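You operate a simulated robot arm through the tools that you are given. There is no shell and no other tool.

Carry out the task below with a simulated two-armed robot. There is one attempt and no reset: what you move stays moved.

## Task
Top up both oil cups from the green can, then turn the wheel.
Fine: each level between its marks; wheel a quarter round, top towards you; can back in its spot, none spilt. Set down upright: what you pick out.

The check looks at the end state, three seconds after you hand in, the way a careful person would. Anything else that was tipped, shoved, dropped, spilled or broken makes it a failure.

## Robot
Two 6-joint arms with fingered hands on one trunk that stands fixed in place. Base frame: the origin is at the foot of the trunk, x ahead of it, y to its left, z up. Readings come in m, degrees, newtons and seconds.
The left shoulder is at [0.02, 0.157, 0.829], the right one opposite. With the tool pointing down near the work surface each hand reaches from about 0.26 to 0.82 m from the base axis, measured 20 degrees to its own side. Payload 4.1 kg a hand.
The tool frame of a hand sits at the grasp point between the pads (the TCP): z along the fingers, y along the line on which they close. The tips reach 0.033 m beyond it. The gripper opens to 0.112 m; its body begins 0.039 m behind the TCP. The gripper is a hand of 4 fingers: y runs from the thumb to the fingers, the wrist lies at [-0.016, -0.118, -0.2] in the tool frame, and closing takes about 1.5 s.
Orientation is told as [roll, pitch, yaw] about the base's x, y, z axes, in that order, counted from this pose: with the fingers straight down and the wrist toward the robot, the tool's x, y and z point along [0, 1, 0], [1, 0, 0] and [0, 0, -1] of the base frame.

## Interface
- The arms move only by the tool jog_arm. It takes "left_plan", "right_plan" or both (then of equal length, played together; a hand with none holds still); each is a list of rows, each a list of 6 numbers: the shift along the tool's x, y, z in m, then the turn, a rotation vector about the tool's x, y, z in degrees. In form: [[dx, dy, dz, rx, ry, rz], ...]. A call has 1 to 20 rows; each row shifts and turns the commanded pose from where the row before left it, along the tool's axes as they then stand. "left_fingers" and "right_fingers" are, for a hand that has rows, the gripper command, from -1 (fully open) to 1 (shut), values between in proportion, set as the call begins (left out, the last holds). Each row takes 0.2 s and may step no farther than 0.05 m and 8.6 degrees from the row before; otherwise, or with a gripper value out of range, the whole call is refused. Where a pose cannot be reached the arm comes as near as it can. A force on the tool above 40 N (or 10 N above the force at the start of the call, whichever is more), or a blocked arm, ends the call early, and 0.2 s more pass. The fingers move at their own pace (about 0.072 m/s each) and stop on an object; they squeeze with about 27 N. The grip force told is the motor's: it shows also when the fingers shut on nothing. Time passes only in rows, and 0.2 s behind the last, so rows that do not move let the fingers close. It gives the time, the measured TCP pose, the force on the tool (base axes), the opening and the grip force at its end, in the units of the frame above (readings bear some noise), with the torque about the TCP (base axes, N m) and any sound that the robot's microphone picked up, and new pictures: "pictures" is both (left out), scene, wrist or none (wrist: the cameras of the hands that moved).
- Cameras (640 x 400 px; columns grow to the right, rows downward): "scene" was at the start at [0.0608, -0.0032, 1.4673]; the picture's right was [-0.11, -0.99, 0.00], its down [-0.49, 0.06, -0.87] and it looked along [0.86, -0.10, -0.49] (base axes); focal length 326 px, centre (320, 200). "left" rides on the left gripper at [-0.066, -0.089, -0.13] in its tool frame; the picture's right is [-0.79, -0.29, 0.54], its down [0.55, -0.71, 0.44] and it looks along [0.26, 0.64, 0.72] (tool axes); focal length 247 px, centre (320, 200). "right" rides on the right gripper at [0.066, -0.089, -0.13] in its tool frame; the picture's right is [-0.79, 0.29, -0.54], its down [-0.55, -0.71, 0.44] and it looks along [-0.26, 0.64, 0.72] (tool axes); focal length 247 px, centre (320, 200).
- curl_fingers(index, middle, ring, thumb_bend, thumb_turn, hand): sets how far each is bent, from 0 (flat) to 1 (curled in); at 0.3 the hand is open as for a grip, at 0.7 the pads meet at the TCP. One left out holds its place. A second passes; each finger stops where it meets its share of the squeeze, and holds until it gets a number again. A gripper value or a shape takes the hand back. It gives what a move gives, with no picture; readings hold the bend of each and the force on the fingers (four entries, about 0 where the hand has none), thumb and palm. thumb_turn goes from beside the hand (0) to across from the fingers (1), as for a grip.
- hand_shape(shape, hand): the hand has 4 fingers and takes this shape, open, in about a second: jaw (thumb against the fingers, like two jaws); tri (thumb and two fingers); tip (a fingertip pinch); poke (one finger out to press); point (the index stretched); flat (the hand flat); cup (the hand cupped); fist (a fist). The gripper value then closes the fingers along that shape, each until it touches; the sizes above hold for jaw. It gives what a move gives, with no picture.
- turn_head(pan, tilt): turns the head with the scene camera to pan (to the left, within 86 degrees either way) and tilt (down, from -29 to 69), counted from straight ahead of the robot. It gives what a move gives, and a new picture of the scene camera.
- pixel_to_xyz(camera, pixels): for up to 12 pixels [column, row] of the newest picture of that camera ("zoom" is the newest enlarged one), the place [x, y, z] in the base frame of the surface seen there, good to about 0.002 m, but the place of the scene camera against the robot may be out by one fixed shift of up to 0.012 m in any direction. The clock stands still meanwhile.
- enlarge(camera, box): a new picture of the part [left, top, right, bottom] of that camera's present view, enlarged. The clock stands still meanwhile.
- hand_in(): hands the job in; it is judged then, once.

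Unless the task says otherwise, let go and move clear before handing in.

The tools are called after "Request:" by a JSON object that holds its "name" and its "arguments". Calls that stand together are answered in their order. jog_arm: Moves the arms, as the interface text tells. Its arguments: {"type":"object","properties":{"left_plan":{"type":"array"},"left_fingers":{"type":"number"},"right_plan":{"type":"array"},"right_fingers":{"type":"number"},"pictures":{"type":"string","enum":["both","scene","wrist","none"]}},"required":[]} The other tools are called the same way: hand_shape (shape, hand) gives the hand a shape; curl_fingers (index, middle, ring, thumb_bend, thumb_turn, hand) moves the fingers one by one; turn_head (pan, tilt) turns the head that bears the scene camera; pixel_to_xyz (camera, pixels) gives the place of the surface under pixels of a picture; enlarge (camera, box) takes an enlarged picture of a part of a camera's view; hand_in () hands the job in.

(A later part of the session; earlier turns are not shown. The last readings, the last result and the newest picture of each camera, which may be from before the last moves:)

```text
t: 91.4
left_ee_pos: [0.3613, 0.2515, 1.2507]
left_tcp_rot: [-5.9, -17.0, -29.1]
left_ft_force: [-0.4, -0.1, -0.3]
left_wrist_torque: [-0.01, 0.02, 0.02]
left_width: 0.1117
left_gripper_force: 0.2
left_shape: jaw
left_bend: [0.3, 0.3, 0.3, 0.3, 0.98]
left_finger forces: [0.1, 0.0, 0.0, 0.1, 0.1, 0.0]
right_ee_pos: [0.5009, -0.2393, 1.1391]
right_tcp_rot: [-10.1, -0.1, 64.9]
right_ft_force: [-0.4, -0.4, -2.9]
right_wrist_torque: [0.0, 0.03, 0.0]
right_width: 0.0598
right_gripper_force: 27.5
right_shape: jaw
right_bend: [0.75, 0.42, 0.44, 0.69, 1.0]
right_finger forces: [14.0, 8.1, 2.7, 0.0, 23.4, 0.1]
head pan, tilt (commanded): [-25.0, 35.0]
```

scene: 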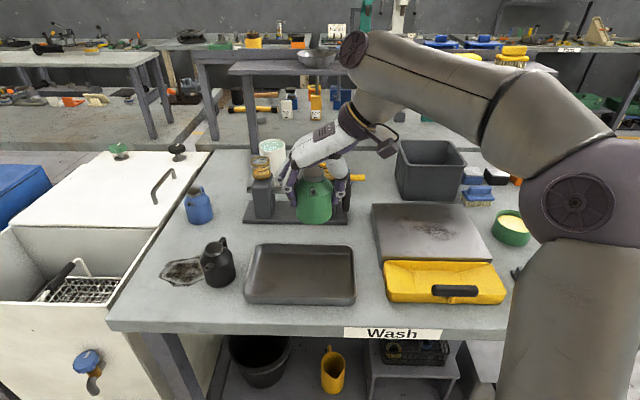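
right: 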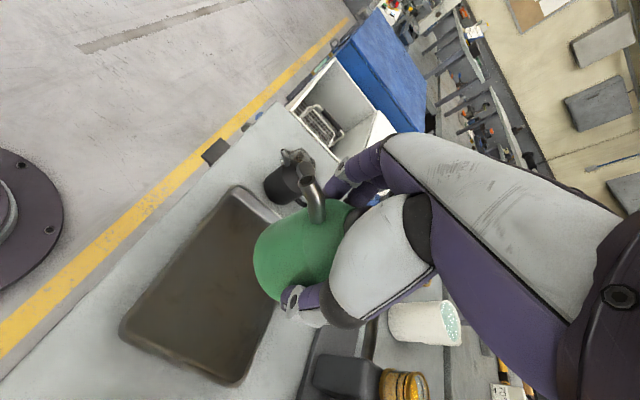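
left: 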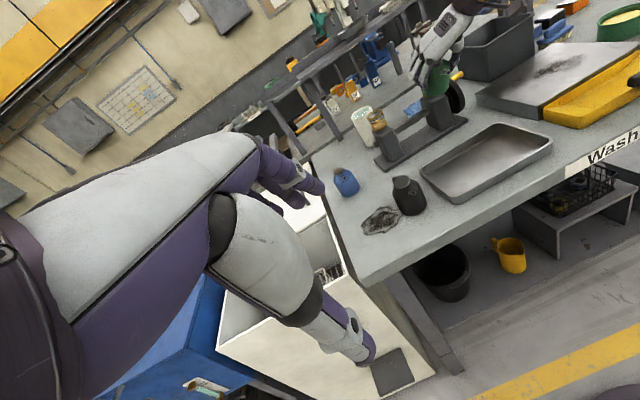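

All reached without limits and the arm is back in its original configuration. Now I'll carry the can along the earlier safe route to above its spot.

Request:
{"name": "jog_arm", "arguments": {"right_plan": [[0.0167, 0.0363, -0.0029, 0, 0, 0], [0.0167, 0.0363, -0.0029, 0, 0, 0], [0.0167, 0.0363, -0.0029, 0, 0, 0], [0.0167, 0.0363, -0.0029, 0, 0, 0], [0.0167, 0.0363, -0.0029, 0, 0, 0], [0.0167, 0.0363, -0.0029, 0, 0, 0], [-0.0109, 0.0242, 0.0324, 0, 0, 0], [-0.0109, 0.0242, 0.0324, 0, 0, 0], [-0.0109, 0.0242, 0.0324, 0, 0, 0], [-0.0109, 0.0242, 0.0324, 0, 0, 0], [-0.0199, 0.0178, 0.0204, 0, 0, 0], [-0.0199, 0.0178, 0.0204, 0, 0, 0], [-0.0199, 0.0178, 0.0204, 0, 0, 0], [0, 0, 0, 0, 0, 0]], "pictures": "both"}}

Request:
{"name": "enlarge", "arguments": {"camera": "left", "box": [310, 120, 450, 270]}}

```text
t: 94.4
left_ee_pos: [0.3612, 0.2519, 1.251]
left_tcp_rot: [-6.0, -16.9, -29.1]
left_ft_force: [-0.4, -0.6, -0.3]
left_wrist_torque: [-0.03, 0.0, 0.01]
left_width: 0.1119
left_gripper_force: 0.1
left_shape: jaw
left_bend: [0.3, 0.3, 0.3, 0.3, 0.98]
left_finger forces: [0.0, 0.0, 0.1, 0.1, 0.0, 0.1]
right_ee_pos: [0.6869, 0.0792, 0.9666]
right_tcp_rot: [-9.9, 0.1, 64.8]
right_ft_force: [0.3, 0.3, -3.0]
right_wrist_torque: [0.01, -0.01, 0.01]
right_width: 0.0595
right_gripper_force: 27.1
right_shape: jaw
right_bend: [0.75, 0.42, 0.44, 0.69, 1.0]
right_finger forces: [13.9, 8.0, 2.7, 0.0, 23.4, 0.1]
head pan, tilt (commanded): [-25.0, 35.0]
```

scene: 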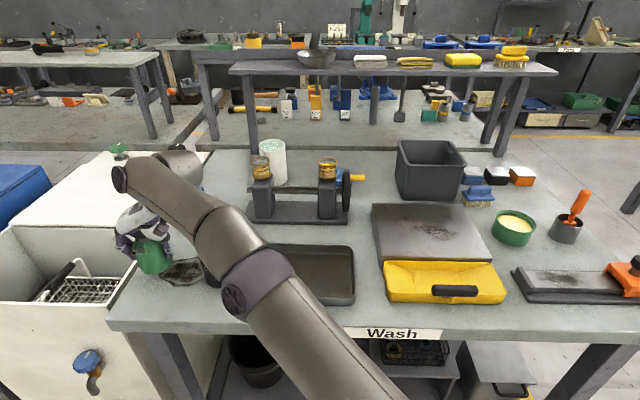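
right: 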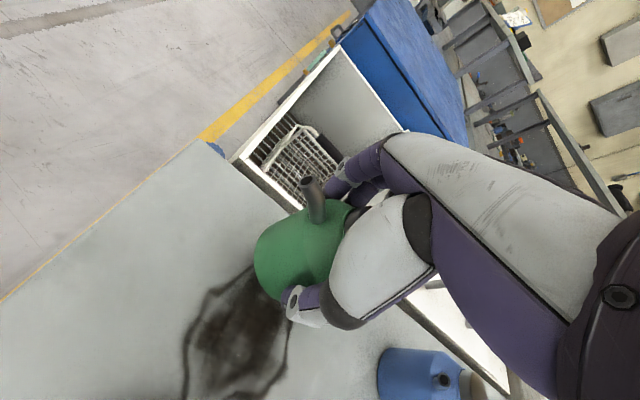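

```text
2.67 times, centred on (380, 195) of left
```

zoom: 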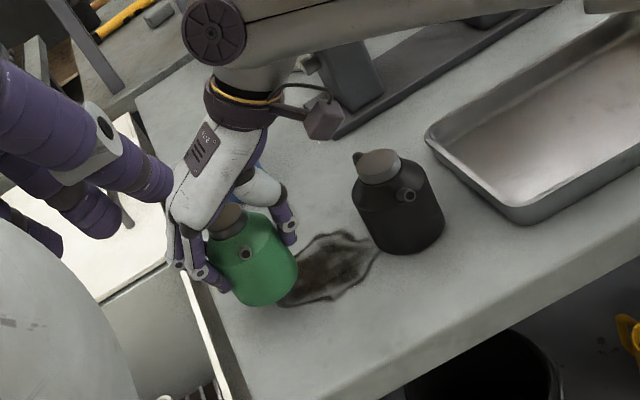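

The can is over its spot, with the hand at (0.687, 0.079, 0.967). I'll measure its cap and spout from the left camera to see whether it shifted in the grip and correct the placement.

Request:
{"name": "pixel_to_xyz", "arguments": {"camera": "zoom", "pixels": [[245, 253], [215, 232], [240, 228], [228, 236], [290, 255], [262, 300], [280, 290], [235, 285]]}}

Request:
{"name": "enlarge", "arguments": {"camera": "left", "box": [360, 180, 420, 240]}}

```text
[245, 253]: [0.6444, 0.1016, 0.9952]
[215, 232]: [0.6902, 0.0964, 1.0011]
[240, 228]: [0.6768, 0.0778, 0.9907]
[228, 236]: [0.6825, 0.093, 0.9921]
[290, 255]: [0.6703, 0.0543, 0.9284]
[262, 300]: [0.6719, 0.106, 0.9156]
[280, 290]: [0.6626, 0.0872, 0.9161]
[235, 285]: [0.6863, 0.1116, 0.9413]
```

```text
6.67 times, centred on (390, 210) of left
```

zoom: 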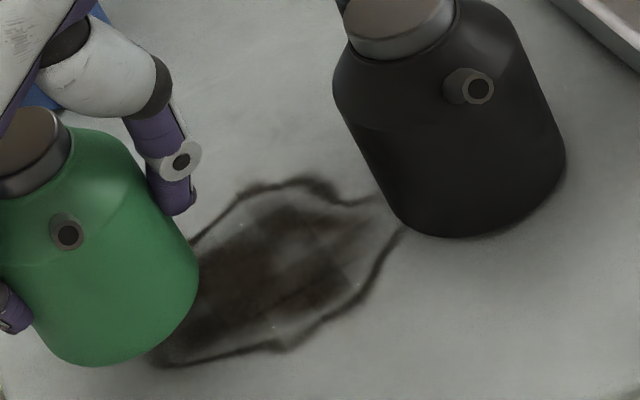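

The can moved about 4 mm in the grip. To put it exactly back, the TCP should end at about (0.681, 0.0775, 0.932). I'll lower it to just above the table with that correction.

Request:
{"name": "jog_arm", "arguments": {"right_plan": [[0.0034, -0.0014, 0.0099, 0, 0, 0], [0.0034, -0.0014, 0.0099, 0, 0, 0], [0.0034, -0.0014, 0.0099, 0, 0, 0], [0, 0, 0, 0, 0, 0]], "pictures": "none"}}

Request:
{"name": "enlarge", "arguments": {"camera": "left", "box": [340, 170, 430, 250]}}

Request:
{"name": "enlarge", "arguments": {"camera": "scene", "box": [100, 190, 230, 300]}}

```text
t: 95.4
left_ee_pos: [0.3626, 0.2516, 1.2509]
left_tcp_rot: [-5.9, -17.0, -29.1]
left_ft_force: [-0.2, 0.2, -0.6]
left_wrist_torque: [0.01, 0.01, 0.0]
left_width: 0.1117
left_gripper_force: 0.0
left_shape: jaw
left_bend: [0.3, 0.3, 0.3, 0.3, 0.98]
left_finger forces: [0.0, 0.0, 0.0, 0.1, 0.0, 0.0]
right_ee_pos: [0.6807, 0.0783, 0.9379]
right_tcp_rot: [-10.1, -0.1, 64.8]
right_ft_force: [0.0, 0.5, -2.4]
right_wrist_torque: [0.0, 0.02, -0.01]
right_width: 0.0596
right_gripper_force: 26.9
right_shape: jaw
right_bend: [0.75, 0.42, 0.44, 0.69, 1.0]
right_finger forces: [13.8, 8.0, 2.7, 0.1, 23.2, 0.0]
head pan, tilt (commanded): [-25.0, 35.0]
```

```text
5.00 times, centred on (385, 210) of left
```

zoom: 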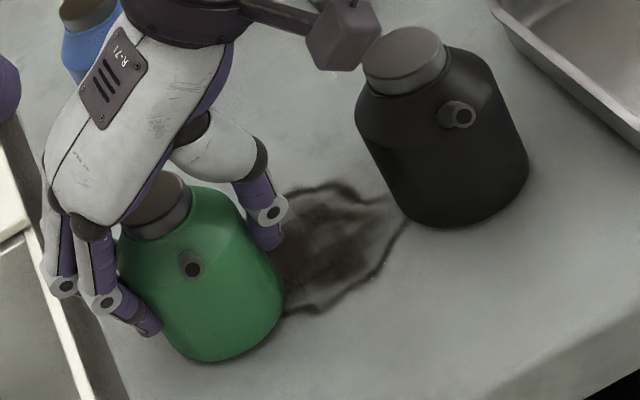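

```text
3.64 times, centred on (165, 245) of scene
```

zoom: 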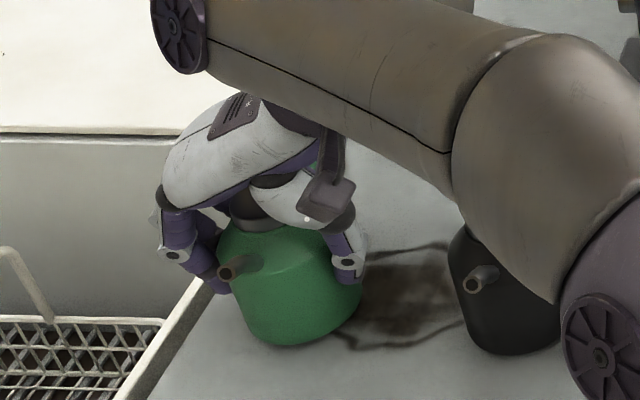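

Request:
{"name": "jog_arm", "arguments": {"right_plan": [[0.0004, 0, 0.0022, 0, 0, 0], [0.0004, 0, 0.0022, 0, 0, 0], [0, 0, 0, 0, 0, 0]], "pictures": "none"}}

```text
t: 96.2
left_ee_pos: [0.3621, 0.2526, 1.2507]
left_tcp_rot: [-5.9, -17.0, -29.2]
left_ft_force: [0.6, -0.1, -0.2]
left_wrist_torque: [-0.02, 0.03, 0.01]
left_width: 0.1121
left_gripper_force: 0.0
left_shape: jaw
left_bend: [0.3, 0.3, 0.3, 0.3, 0.98]
left_finger forces: [0.0, 0.0, 0.1, 0.0, 0.1, 0.0]
right_ee_pos: [0.6811, 0.079, 0.9362]
right_tcp_rot: [-9.9, 0.0, 64.8]
right_ft_force: [-0.4, -0.5, 0.6]
right_wrist_torque: [-0.07, 0.04, 0.01]
right_width: 0.0596
right_gripper_force: 27.0
right_shape: jaw
right_bend: [0.75, 0.42, 0.44, 0.69, 1.0]
right_finger forces: [13.9, 8.3, 2.8, 0.1, 24.0, 0.0]
head pan, tilt (commanded): [-25.0, 35.0]
```

The force reads zero load, so the can rests on the table. I'll open the hand.

Request:
{"name": "jog_arm", "arguments": {"right_plan": [[0, 0, 0, 0, 0, 0], [0, 0, 0, 0, 0, 0], [0, 0, 0, 0, 0, 0], [0, 0, 0, 0, 0, 0], [0, 0, 0, 0, 0, 0], [0, 0, 0, 0, 0, 0], [0, 0, 0, 0, 0, 0], [0, 0, 0, 0, 0, 0]], "right_fingers": -1, "pictures": "both"}}

Request:
{"name": "enlarge", "arguments": {"camera": "left", "box": [340, 170, 430, 250]}}

```text
t: 98.0
left_ee_pos: [0.3612, 0.2516, 1.2511]
left_tcp_rot: [-5.9, -17.1, -29.1]
left_ft_force: [-0.3, -0.1, 0.0]
left_wrist_torque: [-0.02, 0.05, 0.01]
left_width: 0.1116
left_gripper_force: 0.0
left_shape: jaw
left_bend: [0.3, 0.3, 0.3, 0.3, 0.98]
left_finger forces: [0.1, 0.0, 0.0, 0.0, 0.1, 0.0]
right_ee_pos: [0.682, 0.0791, 0.9331]
right_tcp_rot: [-10.0, -0.1, 64.8]
right_ft_force: [1.3, -0.1, -1.4]
right_wrist_torque: [-0.02, 0.04, -0.02]
right_width: 0.1115
right_gripper_force: 0.0
right_shape: jaw
right_bend: [0.3, 0.3, 0.3, 0.3, 0.98]
right_finger forces: [0.0, 0.0, 0.1, 0.0, 0.0, 0.0]
head pan, tilt (commanded): [-25.0, 35.0]
```

scene: 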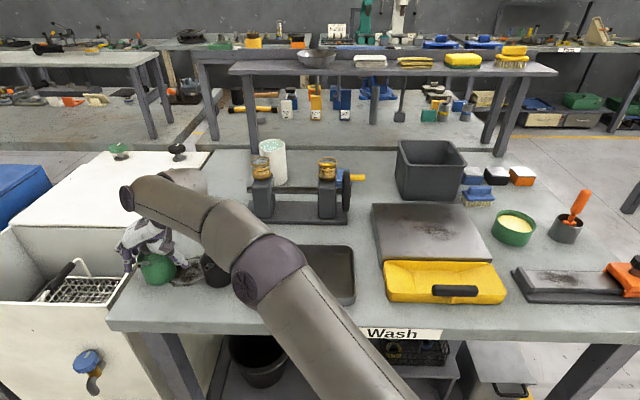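
right: 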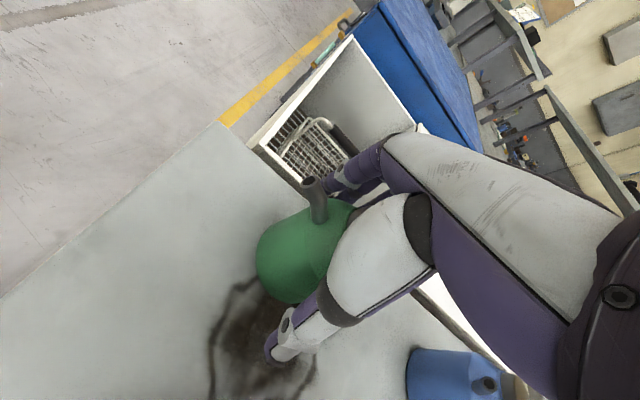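

```text
5.00 times, centred on (385, 210) of left
```

zoom: 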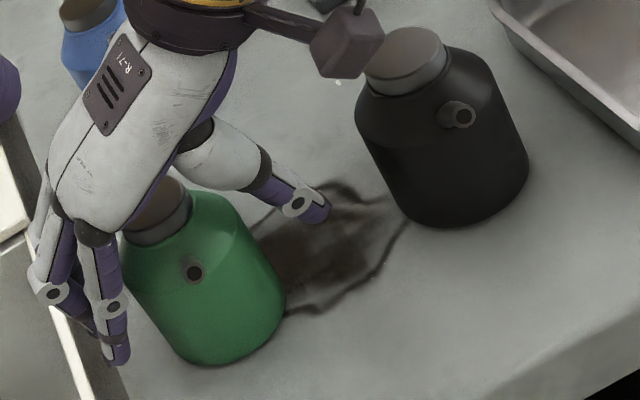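

The can stands upright and free. I'll measure where it now stands.

Request:
{"name": "pixel_to_xyz", "arguments": {"camera": "zoom", "pixels": [[194, 271], [188, 262], [140, 235], [185, 215], [160, 235], [160, 320], [225, 360], [280, 300], [270, 260], [215, 225]]}}

Request:
{"name": "enlarge", "arguments": {"camera": "right", "box": [240, 150, 340, 310]}}

Request:
{"name": "pixel_to_xyz", "arguments": {"camera": "zoom", "pixels": [[368, 78], [365, 90], [390, 170], [300, 220], [250, 260], [480, 170]]}}

```text
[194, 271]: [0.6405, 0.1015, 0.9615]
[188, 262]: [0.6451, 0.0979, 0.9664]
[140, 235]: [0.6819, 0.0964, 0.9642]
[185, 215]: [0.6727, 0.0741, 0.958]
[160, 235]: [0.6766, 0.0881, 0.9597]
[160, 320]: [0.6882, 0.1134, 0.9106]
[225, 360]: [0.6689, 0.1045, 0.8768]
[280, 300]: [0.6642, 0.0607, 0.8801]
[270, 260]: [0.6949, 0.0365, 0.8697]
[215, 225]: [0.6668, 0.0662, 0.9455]
```

```text
2.50 times, centred on (290, 230) of right
```

zoom: 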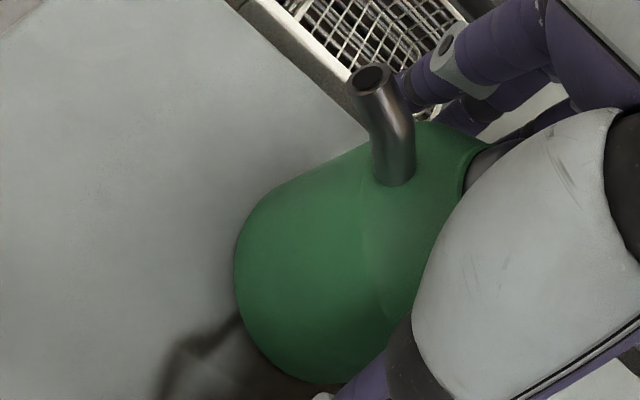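

```text
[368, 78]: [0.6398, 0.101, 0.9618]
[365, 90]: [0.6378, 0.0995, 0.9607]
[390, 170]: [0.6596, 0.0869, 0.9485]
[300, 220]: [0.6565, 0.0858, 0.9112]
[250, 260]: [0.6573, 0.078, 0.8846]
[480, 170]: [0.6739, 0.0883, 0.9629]
```

The can stands within 1–2 mm of its original place. Before regripping I'll use the empty hand to find a posture that truly reaches cup 1, so no oil is at risk. First I'll withdraw upwards along the proven path.

Request:
{"name": "jog_arm", "arguments": {"right_plan": [[-0.0052, 0, -0.0295, 0, 0, 0], [-0.0052, 0, -0.0295, 0, 0, 0], [0.019, -0.0173, -0.0193, 0, 0, 0], [0.019, -0.0173, -0.0193, 0, 0, 0], [0.019, -0.0173, -0.0193, 0, 0, 0], [0.0117, -0.0242, -0.0275, 0, 0, 0], [0.0117, -0.0242, -0.0275, 0, 0, 0], [0.0117, -0.0242, -0.0275, 0, 0, 0], [0.0117, -0.0242, -0.0275, 0, 0, 0], [-0.0035, -0.0394, -0.0156, 0, 0, 0], [-0.0035, -0.0394, -0.0156, 0, 0, 0], [-0.0035, -0.0394, -0.0156, 0, 0, 0], [-0.0035, -0.0394, -0.0156, 0, 0, 0], [-0.0035, -0.0394, -0.0156, 0, 0, 0], [0, 0, 0, 1.48, 0, 8.3], [0, 0, 0, 1.48, 0, 8.3]], "pictures": "scene"}}

```text
t: 101.4
left_ee_pos: [0.3619, 0.2517, 1.2518]
left_tcp_rot: [-5.8, -17.0, -29.0]
left_ft_force: [-0.2, 0.0, 0.5]
left_wrist_torque: [-0.03, 0.0, 0.01]
left_width: 0.1119
left_gripper_force: 0.0
left_shape: jaw
left_bend: [0.3, 0.3, 0.3, 0.3, 0.98]
left_finger forces: [0.0, 0.0, 0.1, 0.0, 0.0, 0.1]
right_ee_pos: [0.5277, -0.1521, 1.2915]
right_tcp_rot: [-9.9, 0.0, 47.9]
right_ft_force: [-0.2, 0.2, 0.1]
right_wrist_torque: [0.02, 0.02, -0.03]
right_width: 0.1117
right_gripper_force: 0.2
right_shape: jaw
right_bend: [0.3, 0.3, 0.3, 0.3, 0.98]
right_finger forces: [0.0, 0.1, 0.0, 0.0, 0.0, 0.1]
right hand out of reach, approached as far as the arm can: row 3, 4, 5, 6, 7, 8, 9, 10, 11, 13, 15, 16
head pan, tilt (commanded): [-25.0, 35.0]
```

scene: 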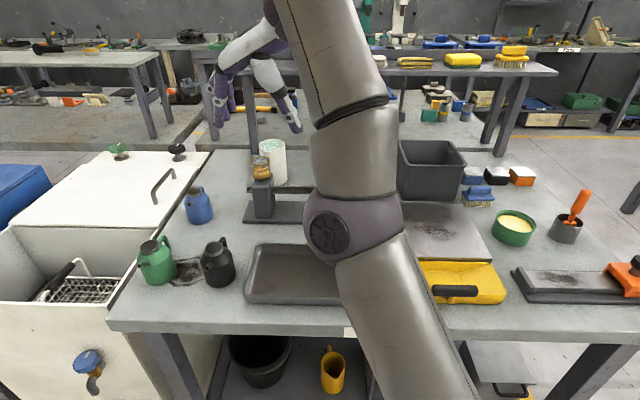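

The arm has stretched fully straight (that was the real reach limit) and slid to (0.528, −0.152, 1.29). From the data so far, the effective shoulder centre is about (0.03, −0.24, 0.965) with a reach of 0.663 m to the wrist. I'll try moving straight down to let the elbow bend again.

Request:
{"name": "jog_arm", "arguments": {"right_plan": [[0.0052, 0, 0.0295, 0, 0, 0], [0.0052, 0, 0.0295, 0, 0, 0], [0.0052, 0, 0.0295, 0, 0, 0], [0, 0, 0, 0, 0, 0]], "pictures": "scene"}}

```text
t: 102.4
left_ee_pos: [0.3618, 0.2519, 1.2506]
left_tcp_rot: [-5.9, -17.1, -29.0]
left_ft_force: [-0.1, -0.8, -0.4]
left_wrist_torque: [-0.02, -0.02, -0.01]
left_width: 0.1118
left_gripper_force: 0.1
left_shape: jaw
left_bend: [0.3, 0.3, 0.3, 0.3, 0.98]
left_finger forces: [0.0, 0.0, 0.1, 0.0, 0.0, 0.0]
right_ee_pos: [0.5256, -0.1521, 1.2004]
right_tcp_rot: [-10.0, 0.0, 47.9]
right_ft_force: [-0.2, -0.3, 0.1]
right_wrist_torque: [-0.02, -0.01, 0.03]
right_width: 0.112
right_gripper_force: 0.0
right_shape: jaw
right_bend: [0.3, 0.3, 0.3, 0.3, 0.98]
right_finger forces: [0.0, 0.0, 0.0, 0.0, 0.1, 0.0]
right hand out of reach, approached as far as the arm can: row 1
head pan, tilt (commanded): [-25.0, 35.0]
```

scene: 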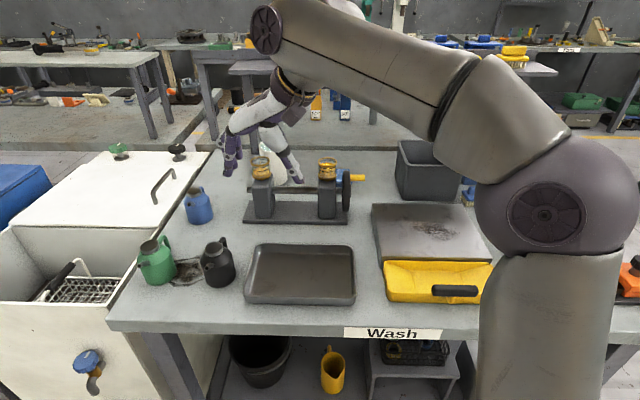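

The elbow is bent again and free. With the empty hand I'll now test the cup 1 approach: tilt to 45° here, then stretch towards a point behind cup 1, staying above the rims.

Request:
{"name": "jog_arm", "arguments": {"right_plan": [[0, 0, 0, 0, -7, 0], [0, 0, 0, 0, -7, 0], [0, 0, 0, 0, -7, 0], [0, 0, 0, 0, -7, 0], [0, 0, 0, 0, -7, 0], [-0.02, 0.0118, 0.0341, 0, 0, 0], [-0.02, 0.0118, 0.0341, 0, 0, 0], [-0.02, 0.0118, 0.0341, 0, 0, 0], [-0.02, 0.0118, 0.0341, 0, 0, 0], [-0.02, 0.0118, 0.0341, 0, 0, 0], [-0.02, 0.0118, 0.0341, 0, 0, 0], [-0.02, 0.0118, 0.0341, 0, 0, 0], [0, 0, 0, 0, 0, 0]], "pictures": "both"}}

```text
t: 105.2
left_ee_pos: [0.3607, 0.2515, 1.2505]
left_tcp_rot: [-5.8, -17.0, -29.1]
left_ft_force: [0.1, -0.3, 0.6]
left_wrist_torque: [0.0, -0.03, 0.0]
left_width: 0.1116
left_gripper_force: 0.1
left_shape: jaw
left_bend: [0.3, 0.3, 0.3, 0.3, 0.98]
left_finger forces: [0.0, 0.0, 0.0, 0.1, 0.0, 0.0]
right_ee_pos: [0.7791, -0.2699, 1.1317]
right_tcp_rot: [-45.0, 0.1, 48.0]
right_ft_force: [-0.3, 0.1, 0.1]
right_wrist_torque: [0.02, 0.0, 0.01]
right_width: 0.1121
right_gripper_force: 0.1
right_shape: jaw
right_bend: [0.3, 0.3, 0.3, 0.3, 0.98]
right_finger forces: [0.0, 0.0, 0.0, 0.1, 0.1, 0.0]
head pan, tilt (commanded): [-25.0, 35.0]
```

scene: 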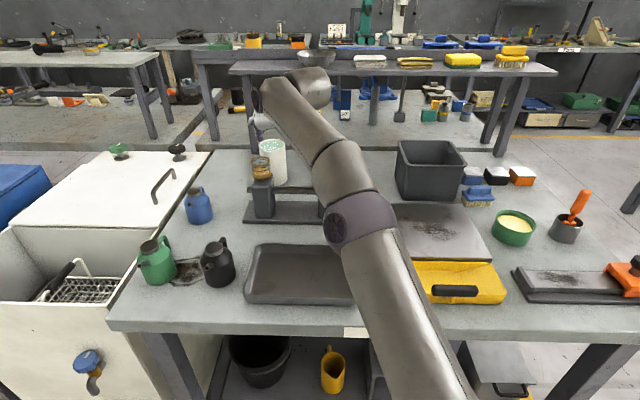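
right: 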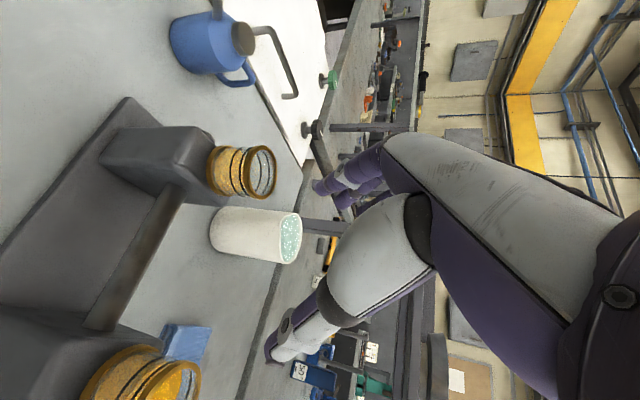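

The model holds: it reached (0.779, −0.270, 1.132) at 45° with no limit. Next I'll test the actual pour posture at cup 1, about 66° lean and a bit higher than needed.

Request:
{"name": "jog_arm", "arguments": {"right_plan": [[-0.0038, 0.0161, 0.0132, 0, -5.25, 0], [-0.0025, 0.0161, 0.0135, 0, -5.25, 0], [-0.0013, 0.0161, 0.0138, 0, -5.25, 0], [-0.0001, 0.0161, 0.0138, 0, -5.25, 0], [0, 0, 0, 0, 0, 0]], "pictures": "both"}}

```text
t: 106.4
left_ee_pos: [0.3622, 0.2522, 1.2509]
left_tcp_rot: [-5.9, -17.1, -29.1]
left_ft_force: [-0.6, 0.5, 0.4]
left_wrist_torque: [0.03, 0.01, 0.02]
left_width: 0.1119
left_gripper_force: 0.0
left_shape: jaw
left_bend: [0.3, 0.3, 0.3, 0.3, 0.98]
left_finger forces: [0.1, 0.0, 0.0, 0.1, 0.1, 0.0]
right_ee_pos: [0.8601, -0.2559, 1.1038]
right_tcp_rot: [-66.1, 0.1, 48.0]
right_ft_force: [0.1, 0.0, 0.9]
right_wrist_torque: [-0.02, -0.01, 0.0]
right_width: 0.1119
right_gripper_force: 0.0
right_shape: jaw
right_bend: [0.3, 0.3, 0.3, 0.3, 0.98]
right_finger forces: [0.0, 0.0, 0.0, 0.1, 0.1, 0.0]
head pan, tilt (commanded): [-25.0, 35.0]
```

scene: 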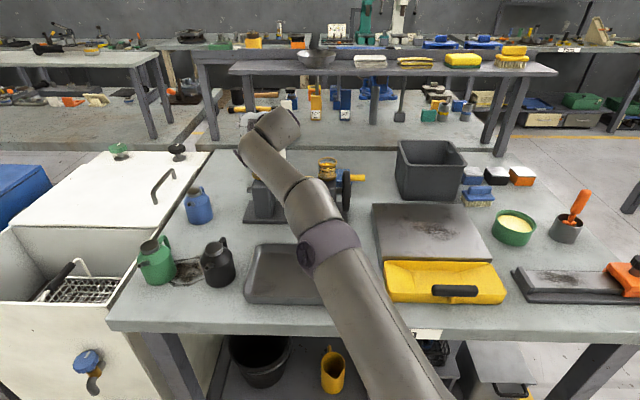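
right: 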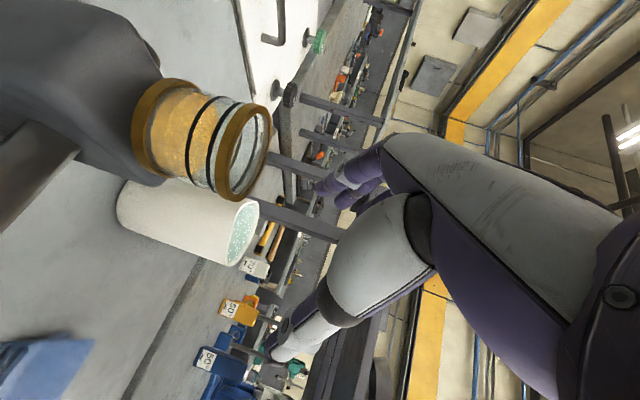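

The pour posture at cup 1 is reached exactly with an empty hand, and the wrist camera has a clear side view of cup 1 at (205,140). I'll also test tilting on to 76° about the would-be mouth, and 15 mm lower.

Request:
{"name": "jog_arm", "arguments": {"right_plan": [[-0.0036, 0, -0.0023, 0, -5, 0], [-0.0036, 0, -0.0023, 0, -5, 0], [0.0145, 0, 0.0036, 0, 0, 0], [0, 0, 0, 0, 0, 0]], "pictures": "wrist"}}

```text
t: 107.4
left_ee_pos: [0.3615, 0.2522, 1.2503]
left_tcp_rot: [-6.0, -17.0, -29.1]
left_ft_force: [-0.9, -0.2, -0.5]
left_wrist_torque: [0.03, 0.0, 0.05]
left_width: 0.1117
left_gripper_force: 0.1
left_shape: jaw
left_bend: [0.3, 0.3, 0.3, 0.3, 0.98]
left_finger forces: [0.0, 0.0, 0.1, 0.0, 0.1, 0.0]
right_ee_pos: [0.8727, -0.2538, 1.1007]
right_tcp_rot: [-76.1, -0.1, 48.1]
right_ft_force: [-0.8, 0.1, -0.3]
right_wrist_torque: [0.02, 0.0, -0.03]
right_width: 0.1121
right_gripper_force: 0.2
right_shape: jaw
right_bend: [0.3, 0.3, 0.3, 0.3, 0.98]
right_finger forces: [0.0, 0.1, 0.0, 0.2, 0.1, 0.1]
right hand out of reach, approached as far as the arm can: row 2, 3
head pan, tilt (commanded): [-25.0, 35.0]
```

right: 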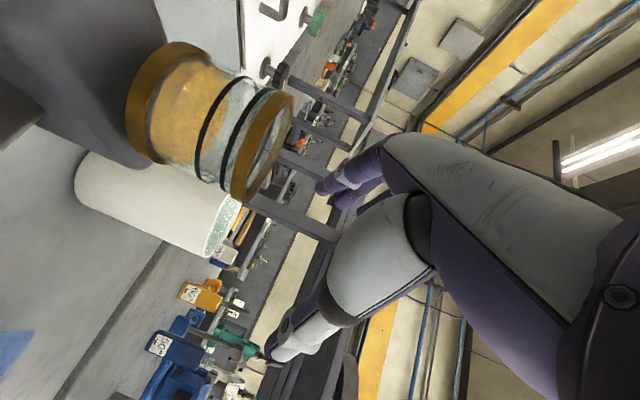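

The posture works up to about 72° but not 76°, so a regrip lean of about 25° fits: oil flows at hand tilts of about 63–71°. I'll retrace back to the open area in front.

Request:
{"name": "jog_arm", "arguments": {"right_plan": [[-0.0194, 0, -0.0048, 0, 0, 0], [-0.0013, -0.0187, -0.0155, 0, 7.75, 0], [0.0009, -0.0187, -0.0156, 0, 7.75, 0], [0.0029, -0.0187, -0.0154, 0, 7.75, 0], [0.005, -0.0187, -0.0148, 0, 7.75, 0], [0.02, -0.0118, -0.0341, 0, 0, 0], [0.02, -0.0118, -0.0341, 0, 0, 0], [0.02, -0.0118, -0.0341, 0, 0, 0], [0.02, -0.0118, -0.0341, 0, 0, 0], [0.02, -0.0118, -0.0341, 0, 0, 0], [0.02, -0.0118, -0.0341, 0, 0, 0], [0.02, -0.0118, -0.0341, 0, 0, 0], [0, 0, 0, 0, 7, 0], [0, 0, 0, 0, 7, 0], [0, 0, 0, 0, 0, 0]], "pictures": "scene"}}

```text
t: 110.6
left_ee_pos: [0.3604, 0.2519, 1.2506]
left_tcp_rot: [-5.9, -17.0, -29.2]
left_ft_force: [-0.5, -0.1, 0.0]
left_wrist_torque: [0.02, 0.03, -0.01]
left_width: 0.112
left_gripper_force: 0.1
left_shape: jaw
left_bend: [0.3, 0.3, 0.3, 0.3, 0.98]
left_finger forces: [0.0, 0.0, 0.0, 0.1, 0.0, 0.1]
right_ee_pos: [0.5232, -0.153, 1.2099]
right_tcp_rot: [-30.9, 0.0, 48.0]
right_ft_force: [0.4, -0.5, 0.3]
right_wrist_torque: [0.01, 0.03, -0.01]
right_width: 0.112
right_gripper_force: 0.1
right_shape: jaw
right_bend: [0.3, 0.3, 0.3, 0.3, 0.98]
right_finger forces: [0.0, 0.0, 0.0, 0.0, 0.0, 0.1]
head pan, tilt (commanded): [-25.0, 35.0]
```

scene: 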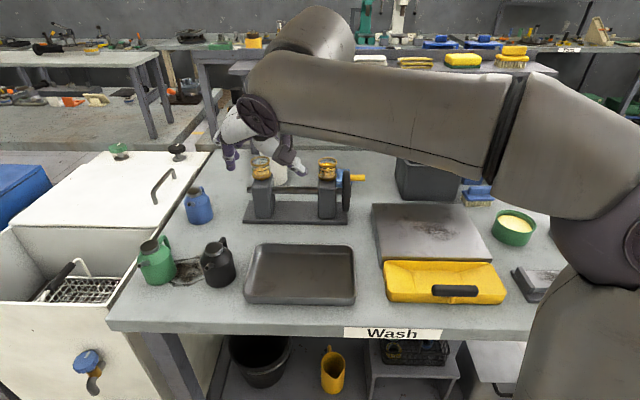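

No limits on the way back, though the forearm looks rolled differently (cap now at (258,115)). I'll level the hand here and check the arm's configuration before going near the can.

Request:
{"name": "jog_arm", "arguments": {"right_plan": [[0, 0, 0, 0, 7, 0], [0, 0, 0, 0, 7, 0], [0, 0, 0, 0, 7, 0], [0, 0, 0, 0, 0, 0]], "pictures": "scene"}}

```text
t: 111.6
left_ee_pos: [0.3621, 0.2526, 1.2505]
left_tcp_rot: [-6.0, -17.0, -29.1]
left_ft_force: [0.6, -0.2, 0.3]
left_wrist_torque: [0.0, 0.02, 0.03]
left_width: 0.1117
left_gripper_force: 0.0
left_shape: jaw
left_bend: [0.3, 0.3, 0.3, 0.3, 0.98]
left_finger forces: [0.1, 0.0, 0.0, 0.1, 0.0, 0.0]
right_ee_pos: [0.5233, -0.1509, 1.211]
right_tcp_rot: [-9.9, 0.1, 48.0]
right_ft_force: [0.2, 0.2, 0.8]
right_wrist_torque: [0.0, -0.01, -0.04]
right_width: 0.1121
right_gripper_force: 0.1
right_shape: jaw
right_bend: [0.3, 0.3, 0.3, 0.3, 0.98]
right_finger forces: [0.1, 0.0, 0.1, 0.1, 0.1, 0.0]
head pan, tilt (commanded): [-25.0, 35.0]
```

scene: 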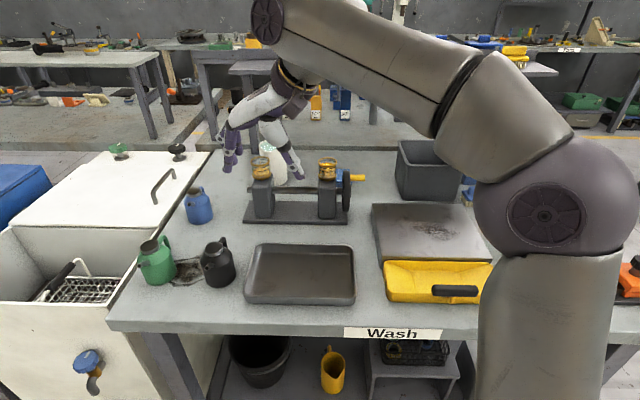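

The arm is in its original configuration. I'll go over the can with yaw 66° and a 25° lean, hovering at z≈1.03.

Request:
{"name": "jog_arm", "arguments": {"right_plan": [[0, 0, 0, -1.04, 0, -5.9], [0, 0, 0, -1.04, 0, -5.9], [0, 0, 0, -1.04, 0, -5.9], [0, 0, 0, 0, -7.5, 0], [0, 0, 0, 0, -7.5, 0], [0.0284, 0.0321, 0.0119, 0, 0, 0], [0.0284, 0.0321, 0.0119, 0, 0, 0], [0.0284, 0.0321, 0.0119, 0, 0, 0], [0.0284, 0.0321, 0.0119, 0, 0, 0], [-0.0104, 0.0318, 0.0306, 0, 0, 0], [-0.0104, 0.0318, 0.0306, 0, 0, 0], [-0.0104, 0.0318, 0.0306, 0, 0, 0], [-0.0235, 0.0266, 0.022, 0, 0, 0], [-0.0235, 0.0266, 0.022, 0, 0, 0], [0, 0, 0, 0, 0, 0]], "pictures": "both"}}

Request:
{"name": "enlarge", "arguments": {"camera": "left", "box": [320, 130, 440, 260]}}

```text
t: 114.8
left_ee_pos: [0.3612, 0.2525, 1.2515]
left_tcp_rot: [-5.9, -17.0, -29.1]
left_ft_force: [-0.9, -0.4, 0.1]
left_wrist_torque: [0.0, 0.0, -0.02]
left_width: 0.1118
left_gripper_force: 0.0
left_shape: jaw
left_bend: [0.3, 0.3, 0.3, 0.3, 0.98]
left_finger forces: [0.0, 0.1, 0.0, 0.0, 0.1, 0.0]
right_ee_pos: [0.6778, 0.0833, 1.0296]
right_tcp_rot: [-25.1, 0.0, 66.0]
right_ft_force: [-0.2, 0.0, 0.1]
right_wrist_torque: [-0.01, 0.01, -0.01]
right_width: 0.1119
right_gripper_force: 0.1
right_shape: jaw
right_bend: [0.3, 0.3, 0.3, 0.3, 0.98]
right_finger forces: [0.0, 0.0, 0.1, 0.0, 0.1, 0.1]
head pan, tilt (commanded): [-25.0, 35.0]
```

scene: 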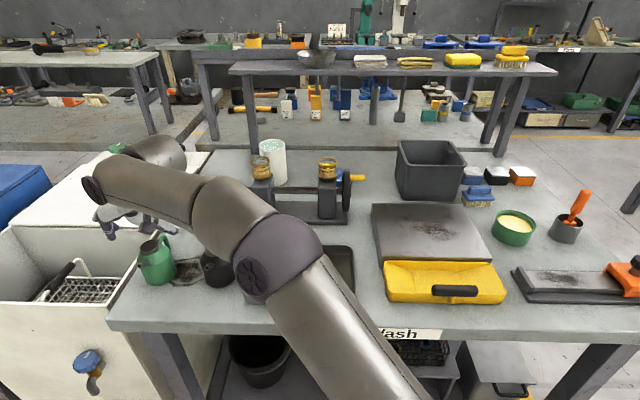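
right: 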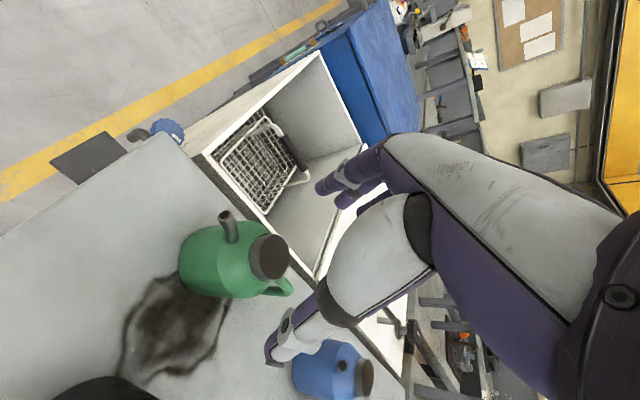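

```text
3.08 times, centred on (380, 195) of left
```

zoom: 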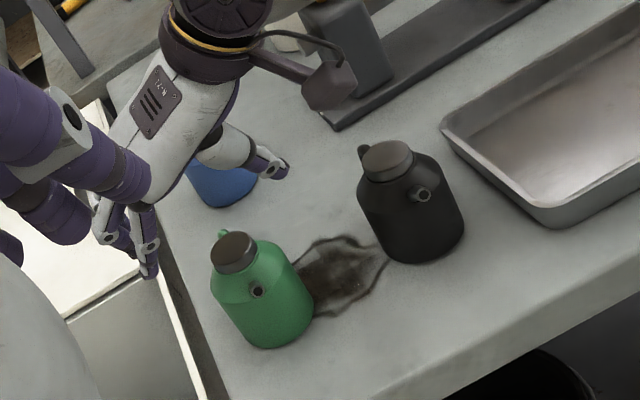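

The hand hovers at (0.678, 0.083, 1.030) as planned. I'll re-measure the can's cap and spout before descending.

Request:
{"name": "pixel_to_xyz", "arguments": {"camera": "zoom", "pixels": [[214, 257], [254, 245], [233, 236], [233, 250], [236, 270], [257, 291], [222, 234], [265, 345], [305, 310], [225, 310]]}}

Request:
{"name": "pixel_to_xyz", "arguments": {"camera": "right", "pixels": [[224, 215], [230, 235], [265, 240], [278, 257], [262, 273], [285, 290], [210, 265], [195, 240]]}}

```text
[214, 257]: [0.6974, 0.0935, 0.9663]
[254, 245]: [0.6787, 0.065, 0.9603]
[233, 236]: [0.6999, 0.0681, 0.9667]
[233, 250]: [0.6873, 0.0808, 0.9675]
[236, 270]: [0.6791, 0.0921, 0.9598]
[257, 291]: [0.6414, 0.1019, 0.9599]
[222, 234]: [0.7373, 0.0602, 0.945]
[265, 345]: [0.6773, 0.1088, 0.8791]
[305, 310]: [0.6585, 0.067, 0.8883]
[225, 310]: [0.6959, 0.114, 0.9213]
```

```text
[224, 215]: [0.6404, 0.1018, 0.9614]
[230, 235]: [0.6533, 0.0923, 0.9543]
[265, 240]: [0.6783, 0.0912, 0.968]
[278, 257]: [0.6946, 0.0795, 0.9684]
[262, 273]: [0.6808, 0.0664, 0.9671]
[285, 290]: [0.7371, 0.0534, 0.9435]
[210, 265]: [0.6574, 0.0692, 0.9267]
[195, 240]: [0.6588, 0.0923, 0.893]
```

The cap centre is at (0.687, 0.080) and the spout at azimuth 155°, so alignment is good. I'll descend to TCP z≈0.935, checking forces.

Request:
{"name": "jog_arm", "arguments": {"right_plan": [[0.0067, 0.0002, 0.01425, 0, 0, 0], [0.0067, 0.0002, 0.01425, 0, 0, 0], [0.0067, 0.0002, 0.01425, 0, 0, 0], [0.0067, 0.0002, 0.01425, 0, 0, 0], [0.0067, 0.0002, 0.01425, 0, 0, 0], [0.0067, 0.0002, 0.01425, 0, 0, 0], [0, 0, 0, 0, 0, 0]], "pictures": "both"}}

Request:
{"name": "enlarge", "arguments": {"camera": "left", "box": [330, 150, 430, 250]}}

Request:
{"name": "enlarge", "arguments": {"camera": "right", "box": [240, 150, 360, 330]}}

```text
t: 116.4
left_ee_pos: [0.3618, 0.2527, 1.2515]
left_tcp_rot: [-5.9, -17.0, -29.1]
left_ft_force: [0.0, 0.6, 0.7]
left_wrist_torque: [-0.02, 0.03, 0.06]
left_width: 0.1117
left_gripper_force: 0.1
left_shape: jaw
left_bend: [0.3, 0.3, 0.3, 0.3, 0.98]
left_finger forces: [0.1, 0.1, 0.1, 0.1, 0.0, 0.0]
right_ee_pos: [0.6788, 0.0836, 0.9367]
right_tcp_rot: [-25.0, 0.0, 66.0]
right_ft_force: [-0.4, -0.4, 0.1]
right_wrist_torque: [0.01, 0.03, 0.0]
right_width: 0.1118
right_gripper_force: 0.1
right_shape: jaw
right_bend: [0.3, 0.3, 0.3, 0.3, 0.98]
right_finger forces: [0.0, 0.0, 0.0, 0.1, 0.0, 0.0]
head pan, tilt (commanded): [-25.0, 35.0]
```

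scene: 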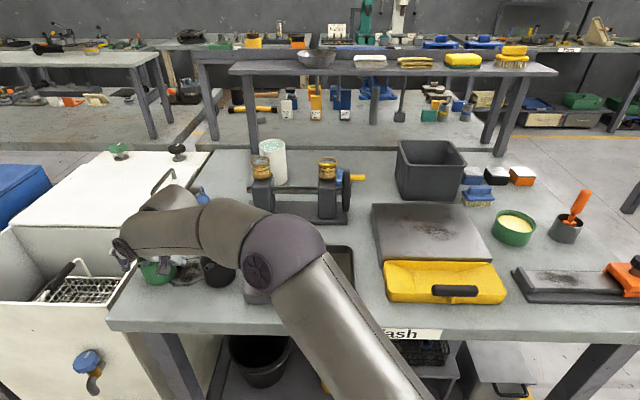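
right: 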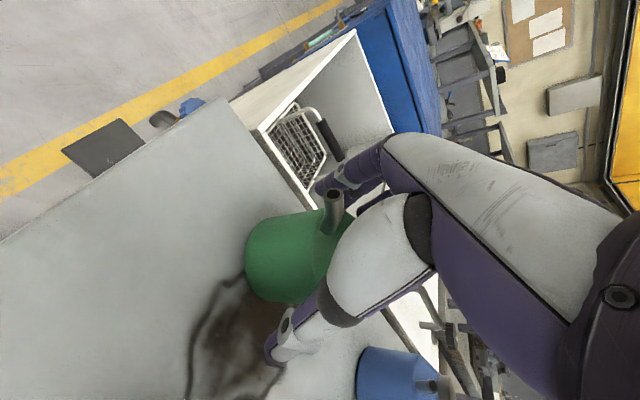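

```text
4.00 times, centred on (380, 200) of left
```

zoom: 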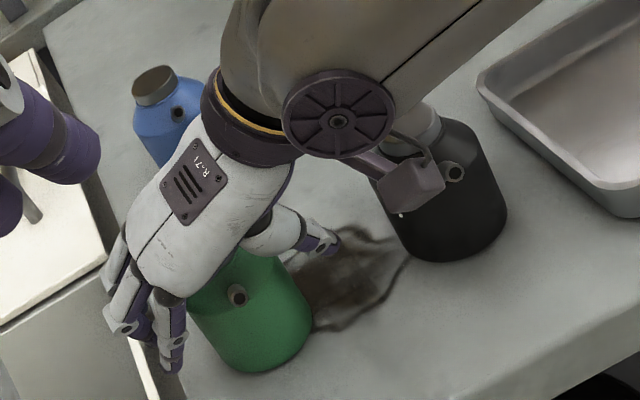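

```text
2.22 times, centred on (300, 240) of right
```

zoom: 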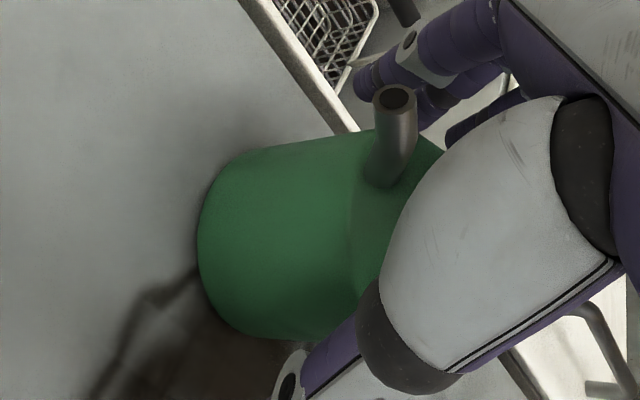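

The hand straddles the can with no contact and the spout is clear of the thumb base. I'll close the grip.

Request:
{"name": "jog_arm", "arguments": {"right_plan": [[0, 0, 0, 0, 0, 0], [0, 0, 0, 0, 0, 0], [0, 0, 0, 0, 0, 0], [0, 0, 0, 0, 0, 0], [0, 0, 0, 0, 0, 0], [0, 0, 0, 0, 0, 0], [0, 0, 0, 0, 0, 0], [0, 0, 0, 0, 0, 0]], "right_fingers": 1, "pictures": "wrist"}}

Request:
{"name": "enlarge", "arguments": {"camera": "left", "box": [330, 150, 430, 250]}}

Request:
{"name": "enlarge", "arguments": {"camera": "right", "box": [240, 150, 360, 330]}}

```text
t: 118.2
left_ee_pos: [0.3622, 0.2521, 1.2506]
left_tcp_rot: [-5.9, -16.9, -29.1]
left_ft_force: [-0.6, -0.1, 0.1]
left_wrist_torque: [0.0, -0.01, -0.01]
left_width: 0.1118
left_gripper_force: 0.2
left_shape: jaw
left_bend: [0.3, 0.3, 0.3, 0.3, 0.98]
left_finger forces: [0.1, 0.1, 0.0, 0.0, 0.0, 0.1]
right_ee_pos: [0.6777, 0.0847, 0.9361]
right_tcp_rot: [-24.9, 0.0, 66.1]
right_ft_force: [-0.8, -0.3, 0.1]
right_wrist_torque: [-0.04, 0.08, 0.0]
right_width: 0.0617
right_gripper_force: 27.0
right_shape: jaw
right_bend: [0.76, 0.41, 0.43, 0.68, 1.0]
right_finger forces: [13.5, 7.7, 3.5, 0.0, 24.2, 0.0]
head pan, tilt (commanded): [-25.0, 35.0]
```

right: 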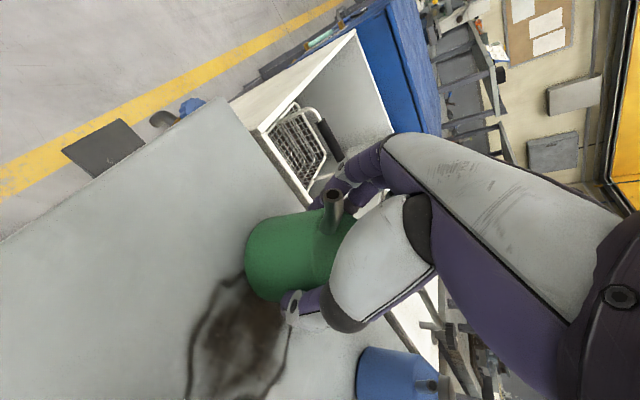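

```text
4.00 times, centred on (380, 200) of left
```

zoom: 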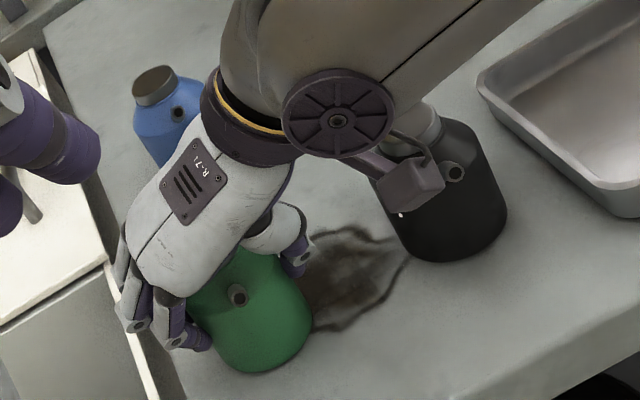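

```text
2.22 times, centred on (300, 240) of right
```

zoom: 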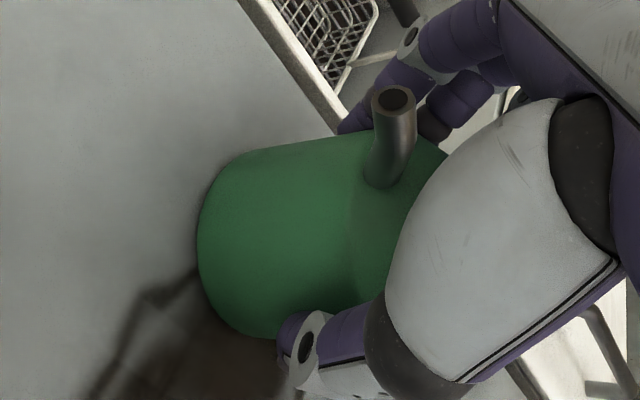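

The grip is good (index 13.5, middle 7.7, ring 3.5, thumb 24 N) and the can has not moved. I'll lift 3 cm to test it.

Request:
{"name": "jog_arm", "arguments": {"right_plan": [[-0.0032, 0, -0.0068, 0, 0, 0], [-0.0032, 0, -0.0068, 0, 0, 0], [-0.0032, 0, -0.0068, 0, 0, 0], [-0.0032, 0, -0.0068, 0, 0, 0], [0, 0, 0, 0, 0, 0], [0, 0, 0, 0, 0, 0]], "pictures": "wrist"}}

Request:
{"name": "enlarge", "arguments": {"camera": "right", "box": [240, 150, 360, 330]}}

Request:
{"name": "pixel_to_xyz", "arguments": {"camera": "zoom", "pixels": [[393, 97], [385, 103], [400, 95], [390, 110], [385, 170], [250, 220]]}}

Request:
{"name": "enlarge", "arguments": {"camera": "left", "box": [330, 150, 430, 250]}}

```text
t: 119.6
left_ee_pos: [0.3609, 0.2509, 1.2502]
left_tcp_rot: [-5.9, -17.0, -29.1]
left_ft_force: [-0.7, 0.7, 0.1]
left_wrist_torque: [-0.01, 0.01, -0.02]
left_width: 0.1118
left_gripper_force: 0.0
left_shape: jaw
left_bend: [0.3, 0.3, 0.3, 0.3, 0.98]
left_finger forces: [0.0, 0.1, 0.0, 0.1, 0.0, 0.0]
right_ee_pos: [0.6775, 0.0832, 0.9664]
right_tcp_rot: [-25.0, 0.1, 66.0]
right_ft_force: [-0.3, 0.6, -2.8]
right_wrist_torque: [-0.01, 0.03, -0.03]
right_width: 0.0615
right_gripper_force: 26.8
right_shape: jaw
right_bend: [0.76, 0.41, 0.43, 0.68, 1.0]
right_finger forces: [13.6, 7.7, 3.4, 0.1, 24.1, 0.0]
head pan, tilt (commanded): [-25.0, 35.0]
```

right: 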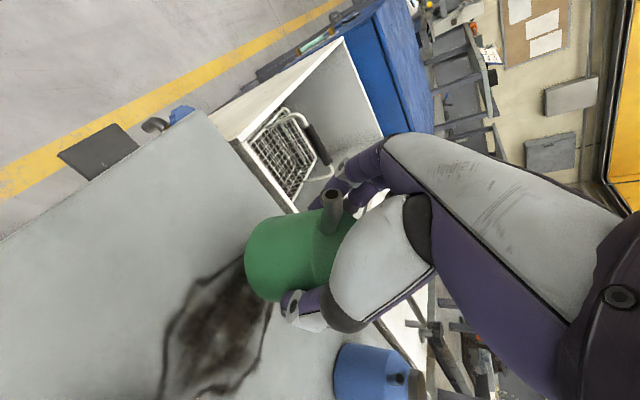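

```text
2.22 times, centred on (300, 240) of right
```

zoom: 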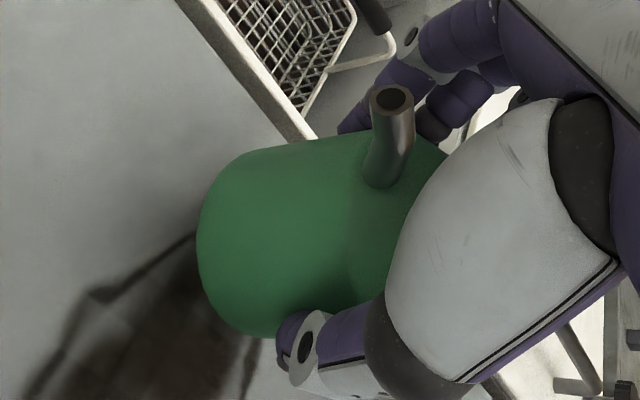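

```text
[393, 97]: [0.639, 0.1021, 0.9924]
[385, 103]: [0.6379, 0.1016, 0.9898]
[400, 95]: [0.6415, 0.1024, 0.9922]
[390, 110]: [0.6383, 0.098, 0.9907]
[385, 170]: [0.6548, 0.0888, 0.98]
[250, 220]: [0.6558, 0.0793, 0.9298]
```

```text
4.00 times, centred on (380, 200) of left
```

zoom: 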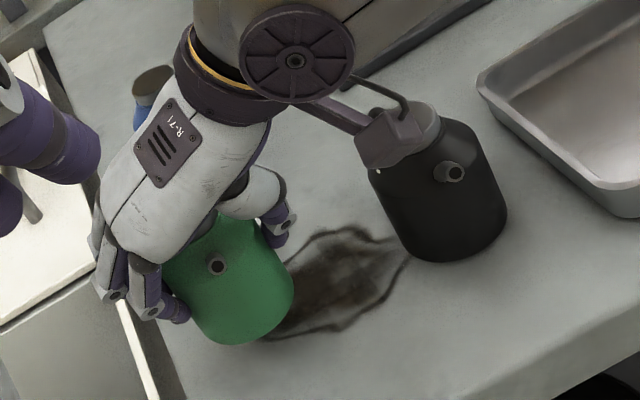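

The can lifted cleanly; the mouth is at about (0.028, 0.001, −0.041) in the tool frame. I'll carry it upright along the safe route to the front, turn to yaw 50° and pre-tilt the can only 20°.

Request:
{"name": "jog_arm", "arguments": {"right_plan": [[0.0068, -0.0176, -0.0339, 0, 0, 0], [0.0068, -0.0176, -0.0339, 0, 0, 0], [0.0068, -0.0176, -0.0339, 0, 0, 0], [0.0104, -0.0318, -0.0306, 0, 0, 0], [0.0104, -0.0318, -0.0306, 0, 0, 0], [0.0104, -0.0318, -0.0306, 0, 0, 0], [-0.0284, -0.0321, -0.0119, 0, 0, 0], [-0.0284, -0.0321, -0.0119, 0, 0, 0], [-0.0284, -0.0321, -0.0119, 0, 0, 0], [-0.0284, -0.0321, -0.0119, 0, 0, 0], [0, 0, 0, 3.38, 0, 7.25], [0, 0, 0, 3.38, 0, 7.25], [0, 0, 0, 0, -6.67, 0], [0, 0, 0, 0, -6.67, 0], [0, 0, 0, 0, -6.67, 0], [0, 0, 0, 0, 0, 0]], "pictures": "both"}}

```text
t: 123.0
left_ee_pos: [0.3614, 0.2515, 1.2511]
left_tcp_rot: [-5.9, -16.8, -29.2]
left_ft_force: [-0.2, -0.3, 0.8]
left_wrist_torque: [0.01, -0.02, -0.02]
left_width: 0.1123
left_gripper_force: 0.0
left_shape: jaw
left_bend: [0.3, 0.3, 0.3, 0.3, 0.98]
left_finger forces: [0.0, 0.0, 0.0, 0.0, 0.1, 0.0]
right_ee_pos: [0.5233, -0.1489, 1.2109]
right_tcp_rot: [-45.0, -0.1, 50.0]
right_ft_force: [0.0, -0.5, -2.6]
right_wrist_torque: [0.07, 0.06, 0.01]
right_width: 0.0616
right_gripper_force: 27.4
right_shape: jaw
right_bend: [0.76, 0.41, 0.43, 0.68, 1.0]
right_finger forces: [13.6, 7.7, 3.3, 0.0, 24.1, 0.1]
head pan, tilt (commanded): [-25.0, 35.0]
```

scene: 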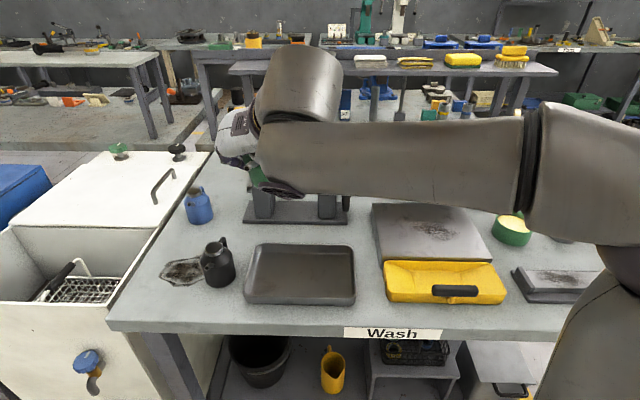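
right: 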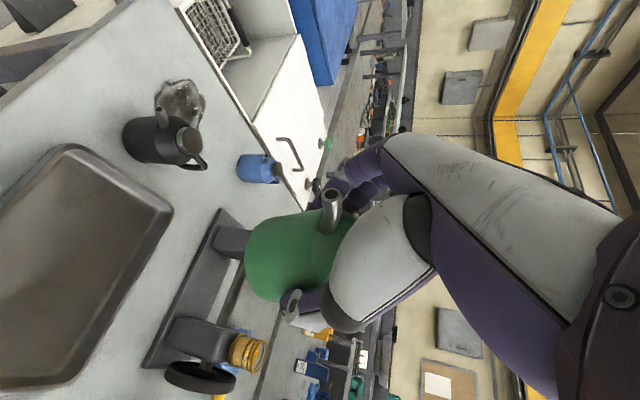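

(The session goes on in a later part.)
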